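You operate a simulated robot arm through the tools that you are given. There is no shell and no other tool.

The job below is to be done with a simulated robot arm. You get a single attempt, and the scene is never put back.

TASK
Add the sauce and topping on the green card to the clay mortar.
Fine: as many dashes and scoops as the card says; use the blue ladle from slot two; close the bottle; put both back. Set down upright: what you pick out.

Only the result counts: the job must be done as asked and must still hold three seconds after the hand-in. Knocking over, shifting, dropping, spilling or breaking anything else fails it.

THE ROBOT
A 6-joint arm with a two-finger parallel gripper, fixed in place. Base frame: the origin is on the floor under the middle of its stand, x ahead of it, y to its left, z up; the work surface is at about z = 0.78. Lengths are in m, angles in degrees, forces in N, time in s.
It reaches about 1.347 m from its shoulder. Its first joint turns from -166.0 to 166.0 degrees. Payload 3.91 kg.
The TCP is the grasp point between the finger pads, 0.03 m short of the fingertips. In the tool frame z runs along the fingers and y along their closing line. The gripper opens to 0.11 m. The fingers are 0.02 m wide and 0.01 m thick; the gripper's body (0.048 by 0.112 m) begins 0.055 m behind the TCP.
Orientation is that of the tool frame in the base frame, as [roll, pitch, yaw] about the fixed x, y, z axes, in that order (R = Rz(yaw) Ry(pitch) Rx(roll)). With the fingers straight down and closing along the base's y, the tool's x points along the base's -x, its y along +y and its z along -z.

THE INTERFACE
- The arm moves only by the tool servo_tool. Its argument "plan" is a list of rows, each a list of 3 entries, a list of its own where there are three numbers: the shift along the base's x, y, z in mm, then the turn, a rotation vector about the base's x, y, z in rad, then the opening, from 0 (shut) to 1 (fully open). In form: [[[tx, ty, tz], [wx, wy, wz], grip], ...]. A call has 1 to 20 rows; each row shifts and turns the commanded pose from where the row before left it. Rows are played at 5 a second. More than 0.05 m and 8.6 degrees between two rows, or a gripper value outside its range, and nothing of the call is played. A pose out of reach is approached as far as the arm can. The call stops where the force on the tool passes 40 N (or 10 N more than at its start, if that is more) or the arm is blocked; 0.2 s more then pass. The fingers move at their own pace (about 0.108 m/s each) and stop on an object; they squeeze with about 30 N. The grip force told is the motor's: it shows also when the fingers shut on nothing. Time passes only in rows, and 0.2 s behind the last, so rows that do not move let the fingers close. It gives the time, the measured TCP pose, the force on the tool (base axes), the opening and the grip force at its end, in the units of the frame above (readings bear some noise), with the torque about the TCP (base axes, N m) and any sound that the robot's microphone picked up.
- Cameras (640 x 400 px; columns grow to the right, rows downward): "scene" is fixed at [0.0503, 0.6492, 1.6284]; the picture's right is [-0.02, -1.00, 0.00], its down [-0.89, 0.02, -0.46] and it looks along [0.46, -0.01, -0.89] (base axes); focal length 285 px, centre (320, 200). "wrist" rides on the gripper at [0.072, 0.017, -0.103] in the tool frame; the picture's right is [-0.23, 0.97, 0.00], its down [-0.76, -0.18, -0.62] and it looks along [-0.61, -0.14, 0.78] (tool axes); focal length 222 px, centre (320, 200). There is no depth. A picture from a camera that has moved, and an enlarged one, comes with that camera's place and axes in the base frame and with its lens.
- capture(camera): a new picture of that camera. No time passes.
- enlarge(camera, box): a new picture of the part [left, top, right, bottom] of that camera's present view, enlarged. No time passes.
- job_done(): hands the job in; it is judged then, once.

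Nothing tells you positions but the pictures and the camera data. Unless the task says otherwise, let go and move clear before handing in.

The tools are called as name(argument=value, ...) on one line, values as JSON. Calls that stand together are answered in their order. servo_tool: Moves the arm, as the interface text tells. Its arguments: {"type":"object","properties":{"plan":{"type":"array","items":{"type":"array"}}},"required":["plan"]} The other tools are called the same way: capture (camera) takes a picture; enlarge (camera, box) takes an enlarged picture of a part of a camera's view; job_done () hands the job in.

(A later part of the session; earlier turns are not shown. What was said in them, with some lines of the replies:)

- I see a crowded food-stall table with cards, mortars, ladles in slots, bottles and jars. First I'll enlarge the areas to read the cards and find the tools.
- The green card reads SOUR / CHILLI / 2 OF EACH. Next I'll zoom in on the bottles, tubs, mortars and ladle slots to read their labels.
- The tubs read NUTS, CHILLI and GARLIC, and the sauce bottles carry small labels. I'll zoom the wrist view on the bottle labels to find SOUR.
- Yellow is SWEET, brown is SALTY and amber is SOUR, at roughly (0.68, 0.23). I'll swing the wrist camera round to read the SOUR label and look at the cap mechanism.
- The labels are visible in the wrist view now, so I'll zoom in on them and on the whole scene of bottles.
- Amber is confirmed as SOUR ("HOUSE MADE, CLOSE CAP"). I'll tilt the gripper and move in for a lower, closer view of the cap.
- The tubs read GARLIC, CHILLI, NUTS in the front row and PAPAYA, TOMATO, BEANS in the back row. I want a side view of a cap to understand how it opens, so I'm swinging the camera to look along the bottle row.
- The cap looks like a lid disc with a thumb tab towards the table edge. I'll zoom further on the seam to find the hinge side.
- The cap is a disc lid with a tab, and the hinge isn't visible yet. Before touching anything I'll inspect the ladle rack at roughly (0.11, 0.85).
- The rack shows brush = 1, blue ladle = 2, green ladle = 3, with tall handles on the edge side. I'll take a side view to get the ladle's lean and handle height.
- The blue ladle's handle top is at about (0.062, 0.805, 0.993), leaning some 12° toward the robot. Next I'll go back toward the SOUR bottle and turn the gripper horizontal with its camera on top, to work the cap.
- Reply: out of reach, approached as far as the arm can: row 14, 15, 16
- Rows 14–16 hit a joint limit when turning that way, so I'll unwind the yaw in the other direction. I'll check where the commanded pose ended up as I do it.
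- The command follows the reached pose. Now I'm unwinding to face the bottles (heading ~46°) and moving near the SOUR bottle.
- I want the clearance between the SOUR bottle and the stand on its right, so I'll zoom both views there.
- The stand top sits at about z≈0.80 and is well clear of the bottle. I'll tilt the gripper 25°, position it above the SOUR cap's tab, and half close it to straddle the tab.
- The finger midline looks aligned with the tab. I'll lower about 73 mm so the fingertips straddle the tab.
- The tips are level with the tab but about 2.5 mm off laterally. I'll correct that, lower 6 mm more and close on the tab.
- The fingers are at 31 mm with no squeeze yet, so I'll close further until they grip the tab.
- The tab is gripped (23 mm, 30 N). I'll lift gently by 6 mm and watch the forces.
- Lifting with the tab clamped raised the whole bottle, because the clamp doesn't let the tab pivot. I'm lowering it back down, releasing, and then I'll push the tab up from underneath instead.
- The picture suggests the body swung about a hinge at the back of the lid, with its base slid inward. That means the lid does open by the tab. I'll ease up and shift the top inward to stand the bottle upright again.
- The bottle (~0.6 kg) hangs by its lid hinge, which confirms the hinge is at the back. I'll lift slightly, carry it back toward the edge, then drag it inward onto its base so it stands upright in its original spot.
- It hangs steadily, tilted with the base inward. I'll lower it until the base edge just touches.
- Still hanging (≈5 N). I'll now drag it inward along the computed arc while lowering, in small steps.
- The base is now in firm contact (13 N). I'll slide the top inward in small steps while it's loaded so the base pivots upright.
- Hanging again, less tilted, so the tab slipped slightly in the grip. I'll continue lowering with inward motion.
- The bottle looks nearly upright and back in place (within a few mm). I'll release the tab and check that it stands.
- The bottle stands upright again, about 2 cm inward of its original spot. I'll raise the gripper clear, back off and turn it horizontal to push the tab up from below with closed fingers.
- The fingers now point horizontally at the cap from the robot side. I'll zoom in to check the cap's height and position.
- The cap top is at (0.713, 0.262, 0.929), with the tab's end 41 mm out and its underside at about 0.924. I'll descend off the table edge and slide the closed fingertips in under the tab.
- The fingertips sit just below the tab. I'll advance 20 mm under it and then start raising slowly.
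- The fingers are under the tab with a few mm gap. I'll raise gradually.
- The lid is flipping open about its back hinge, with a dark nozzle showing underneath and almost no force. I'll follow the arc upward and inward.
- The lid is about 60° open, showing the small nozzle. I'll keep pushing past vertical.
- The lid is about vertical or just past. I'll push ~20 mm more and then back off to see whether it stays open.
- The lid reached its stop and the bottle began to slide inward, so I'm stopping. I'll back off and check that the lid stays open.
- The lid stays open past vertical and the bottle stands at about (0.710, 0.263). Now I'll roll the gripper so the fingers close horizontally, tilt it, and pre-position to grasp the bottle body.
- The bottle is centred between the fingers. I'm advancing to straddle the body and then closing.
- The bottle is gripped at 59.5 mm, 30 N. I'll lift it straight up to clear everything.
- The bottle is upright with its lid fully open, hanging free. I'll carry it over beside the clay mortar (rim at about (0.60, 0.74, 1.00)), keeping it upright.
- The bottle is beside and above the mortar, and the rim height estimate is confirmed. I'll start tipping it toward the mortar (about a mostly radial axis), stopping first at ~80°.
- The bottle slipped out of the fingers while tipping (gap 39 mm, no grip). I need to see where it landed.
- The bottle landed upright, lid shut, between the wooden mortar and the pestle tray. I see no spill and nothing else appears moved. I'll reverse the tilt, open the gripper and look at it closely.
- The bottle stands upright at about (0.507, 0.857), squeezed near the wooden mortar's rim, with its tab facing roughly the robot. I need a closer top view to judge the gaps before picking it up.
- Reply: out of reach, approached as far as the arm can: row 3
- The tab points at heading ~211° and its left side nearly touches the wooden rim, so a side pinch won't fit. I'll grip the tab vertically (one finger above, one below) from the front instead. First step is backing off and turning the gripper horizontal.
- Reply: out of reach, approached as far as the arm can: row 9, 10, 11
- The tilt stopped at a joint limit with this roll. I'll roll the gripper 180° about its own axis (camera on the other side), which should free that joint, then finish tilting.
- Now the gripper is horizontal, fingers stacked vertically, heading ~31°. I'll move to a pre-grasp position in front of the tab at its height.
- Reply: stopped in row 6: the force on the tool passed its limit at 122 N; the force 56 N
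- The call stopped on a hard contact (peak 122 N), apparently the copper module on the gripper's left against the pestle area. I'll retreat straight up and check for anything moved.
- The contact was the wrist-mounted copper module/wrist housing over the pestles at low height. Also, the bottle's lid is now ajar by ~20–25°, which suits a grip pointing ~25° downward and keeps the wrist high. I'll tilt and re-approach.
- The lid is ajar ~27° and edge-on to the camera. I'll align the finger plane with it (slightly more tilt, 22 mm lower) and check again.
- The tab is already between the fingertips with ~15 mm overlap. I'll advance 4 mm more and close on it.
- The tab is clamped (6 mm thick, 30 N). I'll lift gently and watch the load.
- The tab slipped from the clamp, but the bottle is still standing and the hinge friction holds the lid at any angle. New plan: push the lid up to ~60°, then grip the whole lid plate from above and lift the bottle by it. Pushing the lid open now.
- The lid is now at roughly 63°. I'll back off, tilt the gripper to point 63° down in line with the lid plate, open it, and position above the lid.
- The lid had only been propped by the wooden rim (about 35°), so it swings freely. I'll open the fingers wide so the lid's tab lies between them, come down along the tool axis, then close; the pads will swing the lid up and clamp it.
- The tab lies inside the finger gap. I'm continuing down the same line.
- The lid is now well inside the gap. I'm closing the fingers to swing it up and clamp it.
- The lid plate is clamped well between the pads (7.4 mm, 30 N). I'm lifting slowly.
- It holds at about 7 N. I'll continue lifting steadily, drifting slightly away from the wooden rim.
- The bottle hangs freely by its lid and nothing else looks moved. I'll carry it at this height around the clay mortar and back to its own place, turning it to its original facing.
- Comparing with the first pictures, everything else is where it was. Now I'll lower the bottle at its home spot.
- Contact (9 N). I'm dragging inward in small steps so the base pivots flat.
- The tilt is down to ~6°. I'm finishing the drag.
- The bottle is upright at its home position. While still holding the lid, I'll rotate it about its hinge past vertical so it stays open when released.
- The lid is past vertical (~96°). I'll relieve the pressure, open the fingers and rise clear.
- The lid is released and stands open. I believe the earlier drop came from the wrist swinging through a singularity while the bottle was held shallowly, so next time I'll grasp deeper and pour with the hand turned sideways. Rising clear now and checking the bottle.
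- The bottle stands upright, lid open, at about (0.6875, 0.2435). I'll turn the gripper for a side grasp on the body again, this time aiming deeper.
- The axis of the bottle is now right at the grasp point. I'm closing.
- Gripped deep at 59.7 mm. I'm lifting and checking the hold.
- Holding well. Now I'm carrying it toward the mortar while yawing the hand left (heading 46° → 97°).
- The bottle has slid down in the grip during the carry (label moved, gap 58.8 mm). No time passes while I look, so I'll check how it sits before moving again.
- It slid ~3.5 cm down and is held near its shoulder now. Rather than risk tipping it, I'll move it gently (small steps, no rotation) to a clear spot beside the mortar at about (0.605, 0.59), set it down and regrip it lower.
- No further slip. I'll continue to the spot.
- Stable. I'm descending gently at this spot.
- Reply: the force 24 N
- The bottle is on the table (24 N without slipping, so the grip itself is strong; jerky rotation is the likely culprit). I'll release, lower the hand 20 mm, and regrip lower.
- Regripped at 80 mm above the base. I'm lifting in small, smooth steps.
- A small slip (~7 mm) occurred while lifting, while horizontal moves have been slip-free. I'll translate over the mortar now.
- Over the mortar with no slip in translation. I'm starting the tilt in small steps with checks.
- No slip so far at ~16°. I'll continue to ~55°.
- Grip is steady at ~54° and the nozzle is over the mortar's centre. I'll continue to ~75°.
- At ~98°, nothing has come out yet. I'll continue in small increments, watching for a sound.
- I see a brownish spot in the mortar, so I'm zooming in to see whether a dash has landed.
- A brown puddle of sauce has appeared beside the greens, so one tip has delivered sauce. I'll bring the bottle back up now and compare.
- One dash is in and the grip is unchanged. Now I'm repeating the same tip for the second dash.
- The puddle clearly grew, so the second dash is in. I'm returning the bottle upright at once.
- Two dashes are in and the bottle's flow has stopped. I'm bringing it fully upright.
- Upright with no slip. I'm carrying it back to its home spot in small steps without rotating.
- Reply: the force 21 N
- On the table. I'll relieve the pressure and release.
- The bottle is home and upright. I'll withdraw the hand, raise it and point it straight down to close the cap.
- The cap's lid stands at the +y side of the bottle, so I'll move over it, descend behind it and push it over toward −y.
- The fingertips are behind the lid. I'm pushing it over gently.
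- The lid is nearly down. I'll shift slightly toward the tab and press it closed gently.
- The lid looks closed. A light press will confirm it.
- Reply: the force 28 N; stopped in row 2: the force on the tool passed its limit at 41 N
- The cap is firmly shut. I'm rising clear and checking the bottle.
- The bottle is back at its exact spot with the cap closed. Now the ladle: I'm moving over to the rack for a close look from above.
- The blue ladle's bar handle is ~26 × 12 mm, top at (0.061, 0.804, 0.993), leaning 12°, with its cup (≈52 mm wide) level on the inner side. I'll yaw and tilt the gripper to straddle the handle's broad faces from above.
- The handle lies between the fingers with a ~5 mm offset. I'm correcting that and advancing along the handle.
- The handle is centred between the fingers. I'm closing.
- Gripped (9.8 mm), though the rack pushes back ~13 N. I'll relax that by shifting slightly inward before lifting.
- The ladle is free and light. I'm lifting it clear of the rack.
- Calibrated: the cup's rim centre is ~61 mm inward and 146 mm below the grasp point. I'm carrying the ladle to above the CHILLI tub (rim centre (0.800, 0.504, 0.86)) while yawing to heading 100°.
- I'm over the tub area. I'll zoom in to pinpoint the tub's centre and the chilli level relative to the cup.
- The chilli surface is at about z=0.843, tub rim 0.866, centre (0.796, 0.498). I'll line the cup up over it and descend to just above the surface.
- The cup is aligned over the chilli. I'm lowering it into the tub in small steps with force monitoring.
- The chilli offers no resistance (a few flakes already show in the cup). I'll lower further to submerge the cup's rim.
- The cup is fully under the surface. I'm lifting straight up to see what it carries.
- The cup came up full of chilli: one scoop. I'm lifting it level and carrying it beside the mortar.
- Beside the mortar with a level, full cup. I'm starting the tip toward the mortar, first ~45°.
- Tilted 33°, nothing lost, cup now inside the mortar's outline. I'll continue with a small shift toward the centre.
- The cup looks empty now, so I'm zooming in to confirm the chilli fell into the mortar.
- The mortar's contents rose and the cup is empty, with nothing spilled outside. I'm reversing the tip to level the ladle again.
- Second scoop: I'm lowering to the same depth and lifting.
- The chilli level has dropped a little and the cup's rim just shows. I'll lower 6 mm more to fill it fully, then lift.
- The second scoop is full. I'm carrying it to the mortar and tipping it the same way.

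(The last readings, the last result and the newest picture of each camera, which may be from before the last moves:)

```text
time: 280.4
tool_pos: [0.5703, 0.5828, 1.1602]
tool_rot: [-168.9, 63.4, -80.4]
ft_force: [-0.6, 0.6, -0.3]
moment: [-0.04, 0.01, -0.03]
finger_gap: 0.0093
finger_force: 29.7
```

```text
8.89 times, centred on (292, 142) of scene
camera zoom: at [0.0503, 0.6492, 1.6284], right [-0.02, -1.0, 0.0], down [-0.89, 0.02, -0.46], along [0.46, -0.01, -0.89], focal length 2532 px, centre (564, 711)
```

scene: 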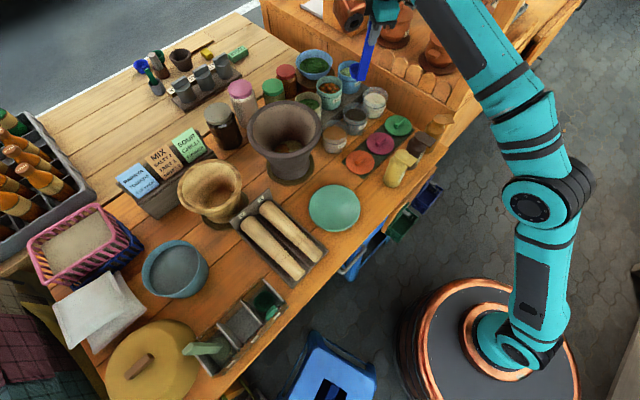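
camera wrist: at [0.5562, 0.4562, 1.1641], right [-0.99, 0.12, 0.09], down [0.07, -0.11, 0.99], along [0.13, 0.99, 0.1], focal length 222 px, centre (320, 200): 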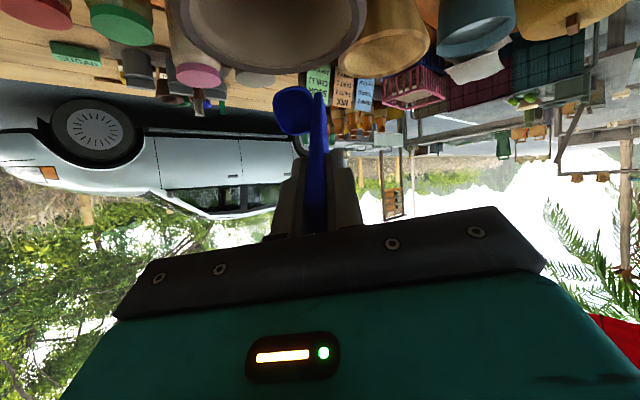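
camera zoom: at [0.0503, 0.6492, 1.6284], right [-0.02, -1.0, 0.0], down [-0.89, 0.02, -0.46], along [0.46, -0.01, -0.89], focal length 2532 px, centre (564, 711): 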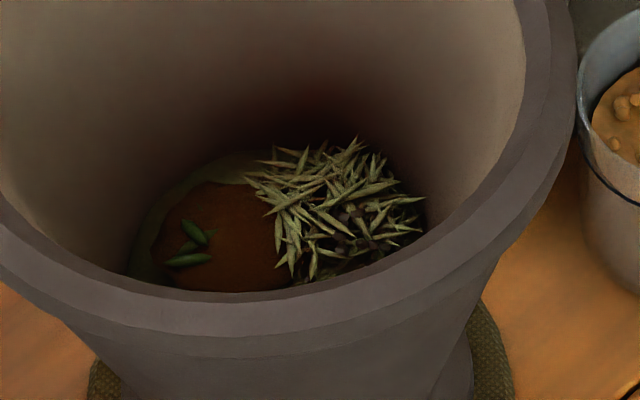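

Both scoops are in (dark chilli shows among the shreds) and the cup is empty. I'm levelling the ladle and taking it back to the rack.

servo_tool(plan=[[[0, 0, 5], [-0.0591, -0.0104, 0], 0.0], [[0, 0, 5], [-0.0591, -0.0104, 0], 0.0], [[0, 0, 8], [-0.0591, -0.0104, 0], 0.0], [[0, 0, 8], [-0.0591, -0.0104, 0], 0.0], [[0, 0, 8], [-0.0591, -0.0104, 0], 0.0], [[0, -3, 6], [-0.0591, -0.0104, 0], 0.0], [[0, -3, 0], [-0.0591, -0.0104, 0], 0.0], [[0, -3, 0], [-0.0591, -0.0104, 0], 0.0], [[0, -3, 0], [-0.0591, -0.0104, 0], 0.0], [[0, 0, 0], [-0.0591, -0.0104, 0], 0.0], [[0, 0, 0], [-0.0591, -0.0104, 0], 0.0], [[0, 0, 0], [-0.0591, -0.0104, 0], 0.0], [[0, 0, 0], [-0.0591, -0.0104, 0], 0.0], [[0, 0, 0], [-0.0591, -0.0104, 0], 0.0], [[0, 0, 0], [-0.0591, -0.0104, 0], 0.0], [[0, 0, 0], [-0.0591, -0.0104, 0], 0.0], [[0, 0, 0], [-0.0591, -0.0104, 0], 0.0], [[0, 0, 0], [-0.0591, -0.0104, 0], 0.0], [[0, 0, 0], [-0.0295, -0.0052, 0], 0.0], [[0, 0, 0], [0, 0, 0], 0.0]])

servo_tool(plan=[[[-15, -8, 0], [0, 0, 0.03], 0.0], [[-30, -12, 0], [0, 0, 0.038], 0.0], [[-35, -10, 0], [0, 0, 0.038], 0.0], [[-37, -5, 0], [0, 0, 0.038], 0.0], [[-38, 0, 0], [0, 0, 0.038], 0.0], [[-38, 8, 0], [0, 0, 0.038], 0.0], [[-36, 16, 0], [0, 0, 0.038], 0.0], [[-33, 24, 0], [0, 0, 0.038], 0.0], [[-30, 28, 0], [0, 0, 0.038], 0.0], [[-28, 28, 0], [0, 0, 0.038], 0.0], [[-28, 28, 0], [0, 0, 0.038], 0.0], [[-28, 28, 0], [0, 0, 0.038], 0.0], [[-28, 28, 0], [0, 0, 0.038], 0.0], [[-28, 28, 0], [0, 0, 0.038], 0.0], [[-28, 28, 0], [0, 0, 0.038], 0.0], [[-24, 26, 0], [0, 0, 0.038], 0.0], [[-14, 20, 0], [0, 0, 0.014], 0.0], [[-8, 12, 0], [0, 0, 0], 0.0], [[0, 0, 0], [0, 0, 0], 0.0]])

capture(camera="wrist")

capture(camera="scene")

```text
time: 284.6
tool_pos: [0.5701, 0.5713, 1.2008]
tool_rot: [-168.5, -0.4, -80.2]
ft_force: [-0.7, -0.7, -0.2]
moment: [0.02, 0.03, 0.0]
finger_gap: 0.0094
finger_force: 29.8
```

```text
time: 288.6
tool_pos: [0.0646, 0.8381, 1.1987]
tool_rot: [-168.5, -0.4, -44.9]
ft_force: [0.0, 0.5, -0.1]
moment: [0.01, 0.02, 0.01]
finger_gap: 0.0096
finger_force: 30.0
```

```text
taken
camera wrist: at [0.0897, 0.7619, 1.2978], right [-0.83, -0.52, -0.2], down [-0.51, 0.58, 0.64], along [-0.22, 0.63, -0.74], focal length 222 px, centre (320, 200)
```

wrist: 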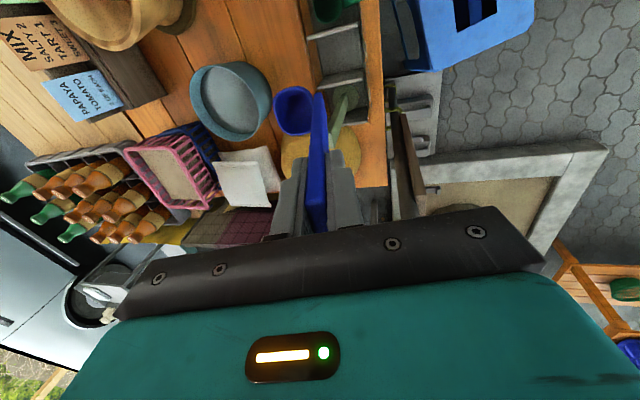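

```text
taken
```

scene: 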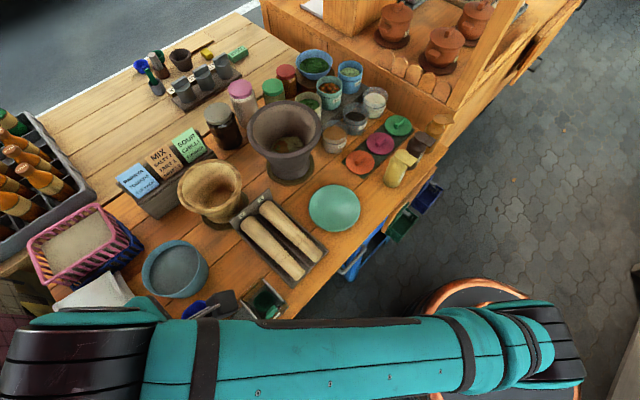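

I need to be back over slot 2's exact position, so I'm correcting ~30 mm and descending partway.

servo_tool(plan=[[[0, -10, 0], [0, 0, 0], 0.0], [[0, -12, 0], [0, 0, 0], 0.0], [[0, -6.7, 0], [0, 0, 0], 0.0], [[0, 0, -20], [0, 0, 0], 0.0], [[0, 0, -30], [0, 0, 0], 0.0], [[0, 0, -30], [0, 0, 0], 0.0], [[0, 0, -30], [0, 0, 0], 0.0], [[0, 0, -20], [0, 0, 0], 0.0], [[0, 0, 0], [0, 0, 0], 0.0]])

capture(camera="wrist")

enlarge(camera="wrist", box=[240, 40, 400, 200])

```text
time: 290.6
tool_pos: [0.0652, 0.8097, 1.0715]
tool_rot: [-168.5, -0.3, -44.9]
ft_force: [-0.1, 0.5, -0.6]
moment: [-0.03, 0.0, 0.04]
finger_gap: 0.0097
finger_force: 29.8
```

```text
taken
camera wrist: at [0.0901, 0.7319, 1.1696], right [-0.83, -0.52, -0.2], down [-0.51, 0.58, 0.64], along [-0.22, 0.63, -0.74], focal length 222 px, centre (320, 200)
```

wrist: 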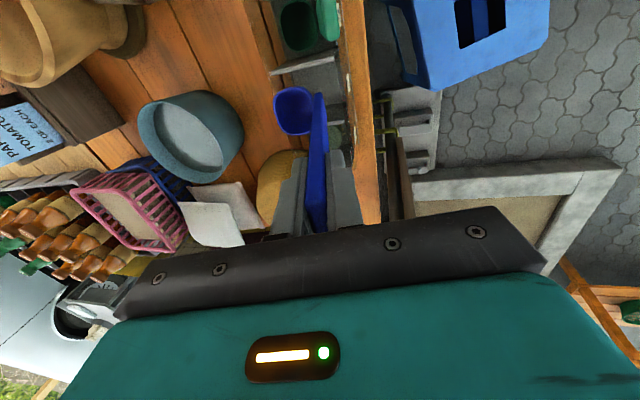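

```text
2.50 times, centred on (320, 120) of wrist
camera zoom: at [0.0901, 0.7319, 1.1696], right [-0.83, -0.52, -0.2], down [-0.51, 0.58, 0.64], along [-0.22, 0.63, -0.74], focal length 555 px, centre (320, 400)
```

zoom: 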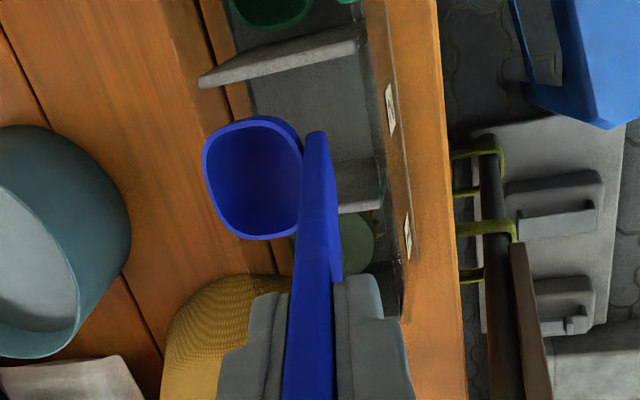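

Alignment matches the lift-out path. I'm continuing down into slot 2.

servo_tool(plan=[[[-0.3, -0.3, -20], [0, 0, 0], 0.0], [[0, 0, -20], [0, 0, 0], 0.0], [[0, 0, -20], [0, 0, 0], 0.0], [[0, 0, -15], [0, 0, 0], 0.0], [[0, 0, 0], [0, 0, 0], 0.0]])

enlarge(camera="wrist", box=[240, 40, 400, 200])

```text
time: 291.9
tool_pos: [0.0632, 0.8104, 0.9966]
tool_rot: [-168.5, -0.4, -44.9]
ft_force: [0.6, 0.5, -1.1]
moment: [0.01, 0.04, 0.01]
finger_gap: 0.0094
finger_force: 29.4
```

```text
2.50 times, centred on (320, 120) of wrist
camera zoom: at [0.0884, 0.7326, 1.0942], right [-0.83, -0.52, -0.2], down [-0.51, 0.58, 0.64], along [-0.22, 0.63, -0.74], focal length 555 px, centre (320, 400)
```

zoom: 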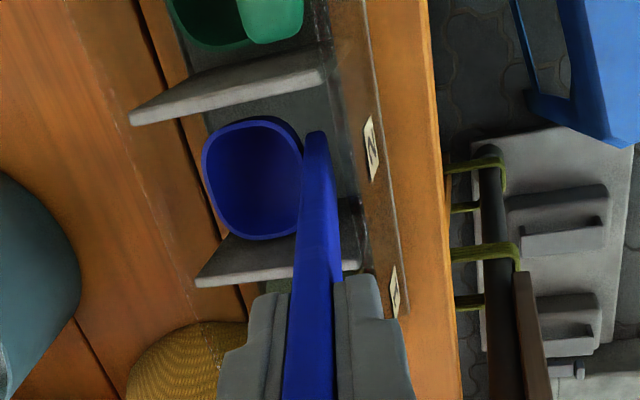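

servo_tool(plan=[[[0, 0, -6], [0, 0, 0], 0.0], [[0, 0, -6], [0, 0, 0], 0.0], [[0, 0, -6], [0, 0, 0], 0.0], [[0, 0, -4], [0, 0, 0], 0.0], [[0, 0, 0], [0, 0, 0], 0.0]])

servo_tool(plan=[[[0, 0, -2.5], [0, 0, 0], 0.0], [[0, 0, 0], [0, 0, 0], 0.0]])

```text
time: 293.1
tool_pos: [0.0651, 0.8097, 0.9734]
tool_rot: [-168.5, -0.3, -44.9]
ft_force: [0.0, -0.2, -1.0]
moment: [0.01, 0.03, 0.01]
finger_gap: 0.0092
finger_force: 30.0
```

```text
time: 293.6
tool_pos: [0.063, 0.8097, 0.9716]
tool_rot: [-168.5, -0.4, -44.9]
ft_force: [0.5, 0.6, -0.6]
moment: [-0.01, 0.0, 0.0]
finger_gap: 0.0093
finger_force: 30.1
```

servo_tool(plan=[[[0, 0, -2], [0, 0, 0], 0.0], [[0, 0, -1.5], [0, 0, 0], 0.0], [[0, 0, 0], [0, 0, 0], 0.0]])

enlarge(camera="wrist", box=[240, 40, 400, 200])

```text
time: 294.4
tool_pos: [0.0641, 0.8095, 0.9675]
tool_rot: [-168.5, -0.3, -44.9]
ft_force: [0.6, 0.9, -0.3]
moment: [0.06, -0.06, -0.01]
finger_gap: 0.0096
finger_force: 29.7
```

```text
2.50 times, centred on (320, 120) of wrist
camera zoom: at [0.0891, 0.7326, 1.0662], right [-0.83, -0.52, -0.2], down [-0.51, 0.58, 0.64], along [-0.22, 0.63, -0.74], focal length 555 px, centre (320, 400)
```

zoom: 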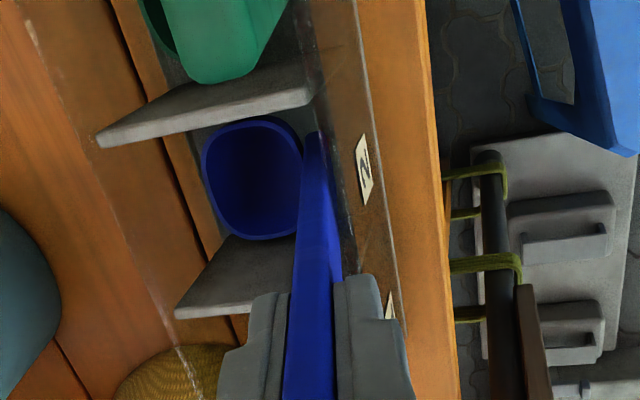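

servo_tool(plan=[[[0, 0, -1], [0, 0, 0], 0.0], [[0, 0, 0], [0, 0, 0], 0.0]])

```text
time: 295.1
tool_pos: [0.0647, 0.8092, 0.9681]
tool_rot: [-168.5, -0.3, -45.0]
ft_force: [-0.7, -1.5, 7.2]
moment: [0.07, -0.03, 0.01]
finger_gap: 0.0098
finger_force: 29.5
```

The ladle is seated (7 N). I'm relaxing and releasing the handle.

servo_tool(plan=[[[0, 0, 0.6], [0, 0, 0], 0.0], [[0, 0, 0], [0, 0, 0], 0.12], [[0, 0, 0], [0, 0, 0], 0.22], [[0, 0, 0], [0, 0, 0], 0.36], [[0, 0, 0], [0, 0, 0], 0.36]])

enlarge(camera="wrist", box=[240, 40, 400, 200])

```text
time: 296.2
tool_pos: [0.0635, 0.8094, 0.9667]
tool_rot: [-168.5, -0.3, -44.9]
ft_force: [0.1, 0.2, 0.0]
moment: [0.01, 0.0, -0.04]
finger_gap: 0.0397
finger_force: 0.1
```

```text
2.50 times, centred on (320, 120) of wrist
camera zoom: at [0.0893, 0.733, 1.0652], right [-0.83, -0.52, -0.2], down [-0.51, 0.58, 0.64], along [-0.22, 0.63, -0.74], focal length 555 px, centre (320, 400)
```

zoom: 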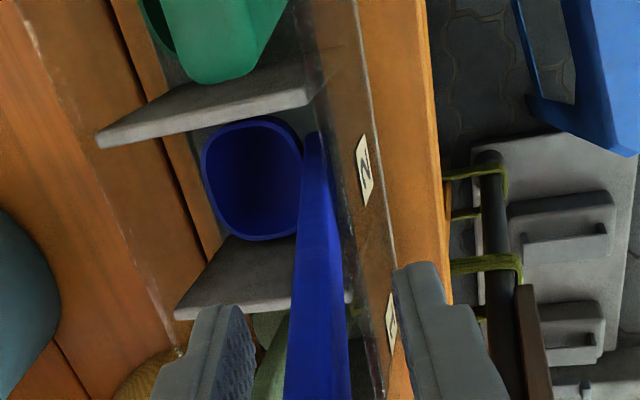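

The ladle stands by itself in slot 2. I'm withdrawing straight along the handle.

servo_tool(plan=[[[-2, -2, 14], [0, 0, 0], 0.36], [[-3.1, -3.1, 21.6], [0, 0, 0], 0.36], [[-3.1, -3.1, 21.6], [0, 0, 0], 0.36], [[-3.1, -3.1, 21.6], [0, 0, 0], 0.36], [[-3.1, -3.1, 21.6], [0, 0, 0], 0.36], [[-3.1, -3.1, 21.6], [0, 0, 0], 0.36], [[0, 0, 25], [0, 0, 0], 0.36], [[10, -25, 25], [0, 0, 0], 0.36], [[20, -30, 0], [0, 0, 0], 0.36], [[20, -30, 0], [0, 0, 0], 0.36], [[20, -30, 0], [0, 0, 0], 0.36], [[20, -30, 0], [0, 0, 0], 0.36], [[0, 0, 0], [0, 0, 0], 0.36]])

capture(camera="scene")

enlarge(camera="scene", box=[180, 280, 290, 380])

capture(camera="wrist")

```text
time: 299.1
tool_pos: [0.1357, 0.647, 1.1397]
tool_rot: [-168.6, -0.3, -44.9]
ft_force: [-0.5, 0.2, 0.2]
moment: [0.0, -0.02, 0.0]
finger_gap: 0.0396
finger_force: 0.1
```

```text
taken
```

scene: 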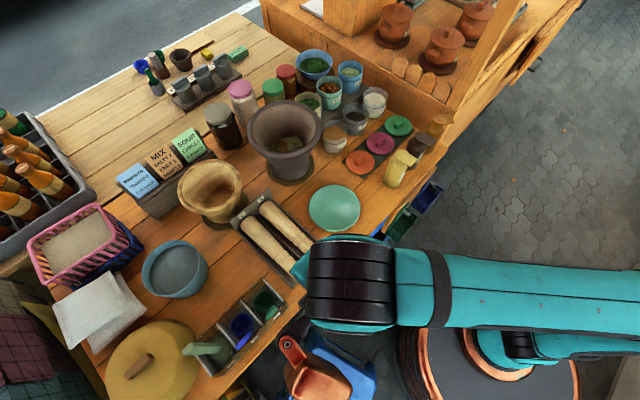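

```text
4.00 times, centred on (235, 330) of scene
camera zoom: at [0.0503, 0.6492, 1.6284], right [-0.02, -1.0, 0.0], down [-0.89, 0.02, -0.46], along [0.46, -0.01, -0.89], focal length 1140 px, centre (660, -320)
```

zoom: 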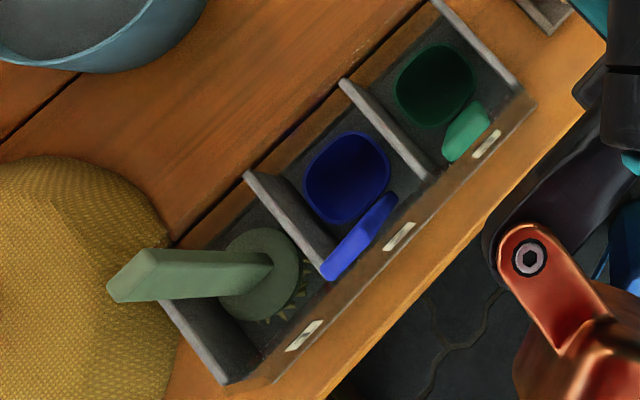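

```text
taken
camera wrist: at [0.1611, 0.5699, 1.2377], right [-0.83, -0.52, -0.2], down [-0.51, 0.58, 0.64], along [-0.22, 0.63, -0.74], focal length 222 px, centre (320, 200)
```

wrist: 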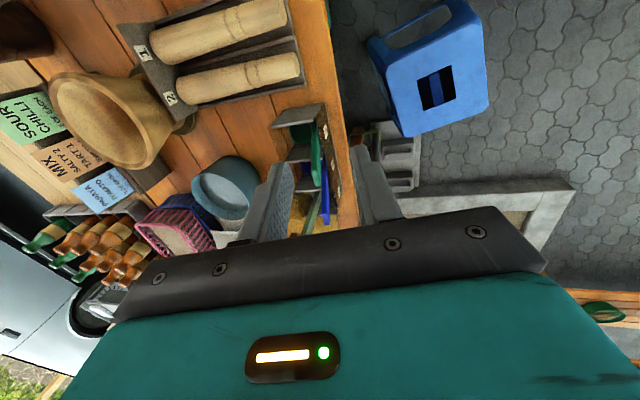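

The ladle is back in slot 2 just as it was. I'll do a final check of the bottles, tubs and mortar.

enlarge(camera="scene", box=[310, 70, 470, 200])

enlarge(camera="scene", box=[400, 90, 470, 170])

enlarge(camera="scene", box=[170, 70, 350, 240])

```text
3.08 times, centred on (390, 135) of scene
camera zoom: at [0.0503, 0.6492, 1.6284], right [-0.02, -1.0, 0.0], down [-0.89, 0.02, -0.46], along [0.46, -0.01, -0.89], focal length 876 px, centre (105, 400)
```

zoom: 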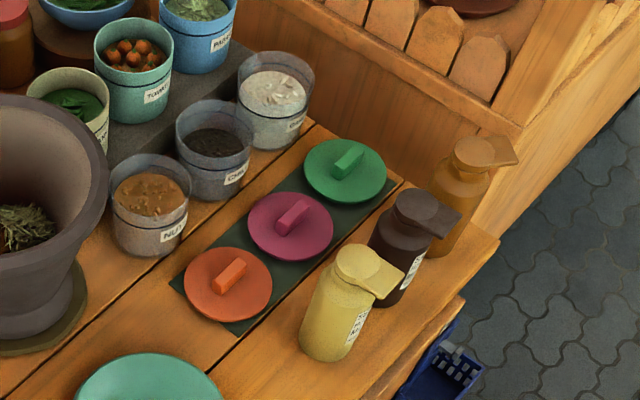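

```text
5.00 times, centred on (435, 130) of scene
camera zoom: at [0.0503, 0.6492, 1.6284], right [-0.02, -1.0, 0.0], down [-0.89, 0.02, -0.46], along [0.46, -0.01, -0.89], focal length 1424 px, centre (-255, 550)
```

zoom: 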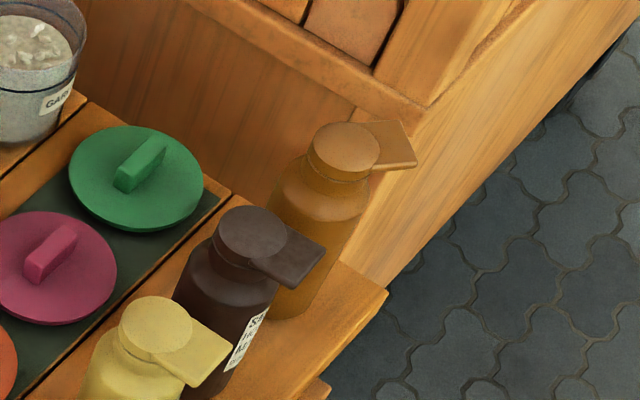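

```text
2.35 times, centred on (260, 155) of scene
camera zoom: at [0.0503, 0.6492, 1.6284], right [-0.02, -1.0, 0.0], down [-0.89, 0.02, -0.46], along [0.46, -0.01, -0.89], focal length 670 px, centre (461, 306)
```

zoom: 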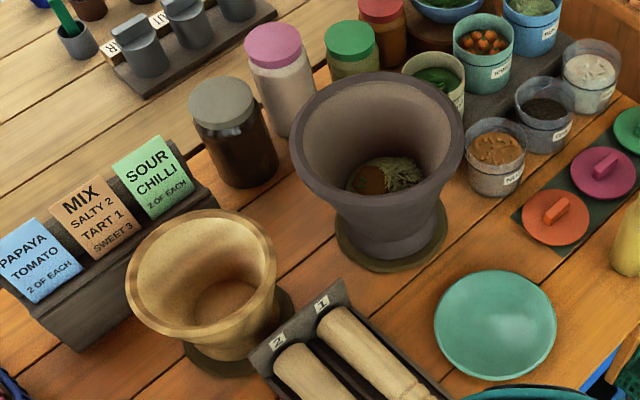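

The SOUR bottle is back at its spot, upright and capped, and the blue ladle stands in slot 2. Two dashes and two chilli scoops are in the clay mortar, and everything else matches the first pictures. One thing differs: the bottle is turned about 50° from how it first stood. The arm is clear, so I'm handing in.

job_done()

```text
The job is handed in.
```

I handed the job in. The clay mortar now holds two dashes of SOUR sauce and two scoops of CHILLI, as the green card says. The result of the judging was not shown to me.

- **Sauce bottle:** it is back at its original spot, upright, with the cap closed. It stands turned about 50° from how it first stood.
- **Blue ladle:** it is back in slot two, where it started.
- **Mishap with the bottle:** I dropped the SOUR bottle once, before any sauce was poured. It landed upright with its lid shut, and I saw no spill.
- **Hard contact:** the wrist also hit something near the pestle tray once, at 122 N.
- **Everything else:** after both mishaps, and again at the end, the other items matched the first pictures. I saw nothing else moved, spilled or broken.
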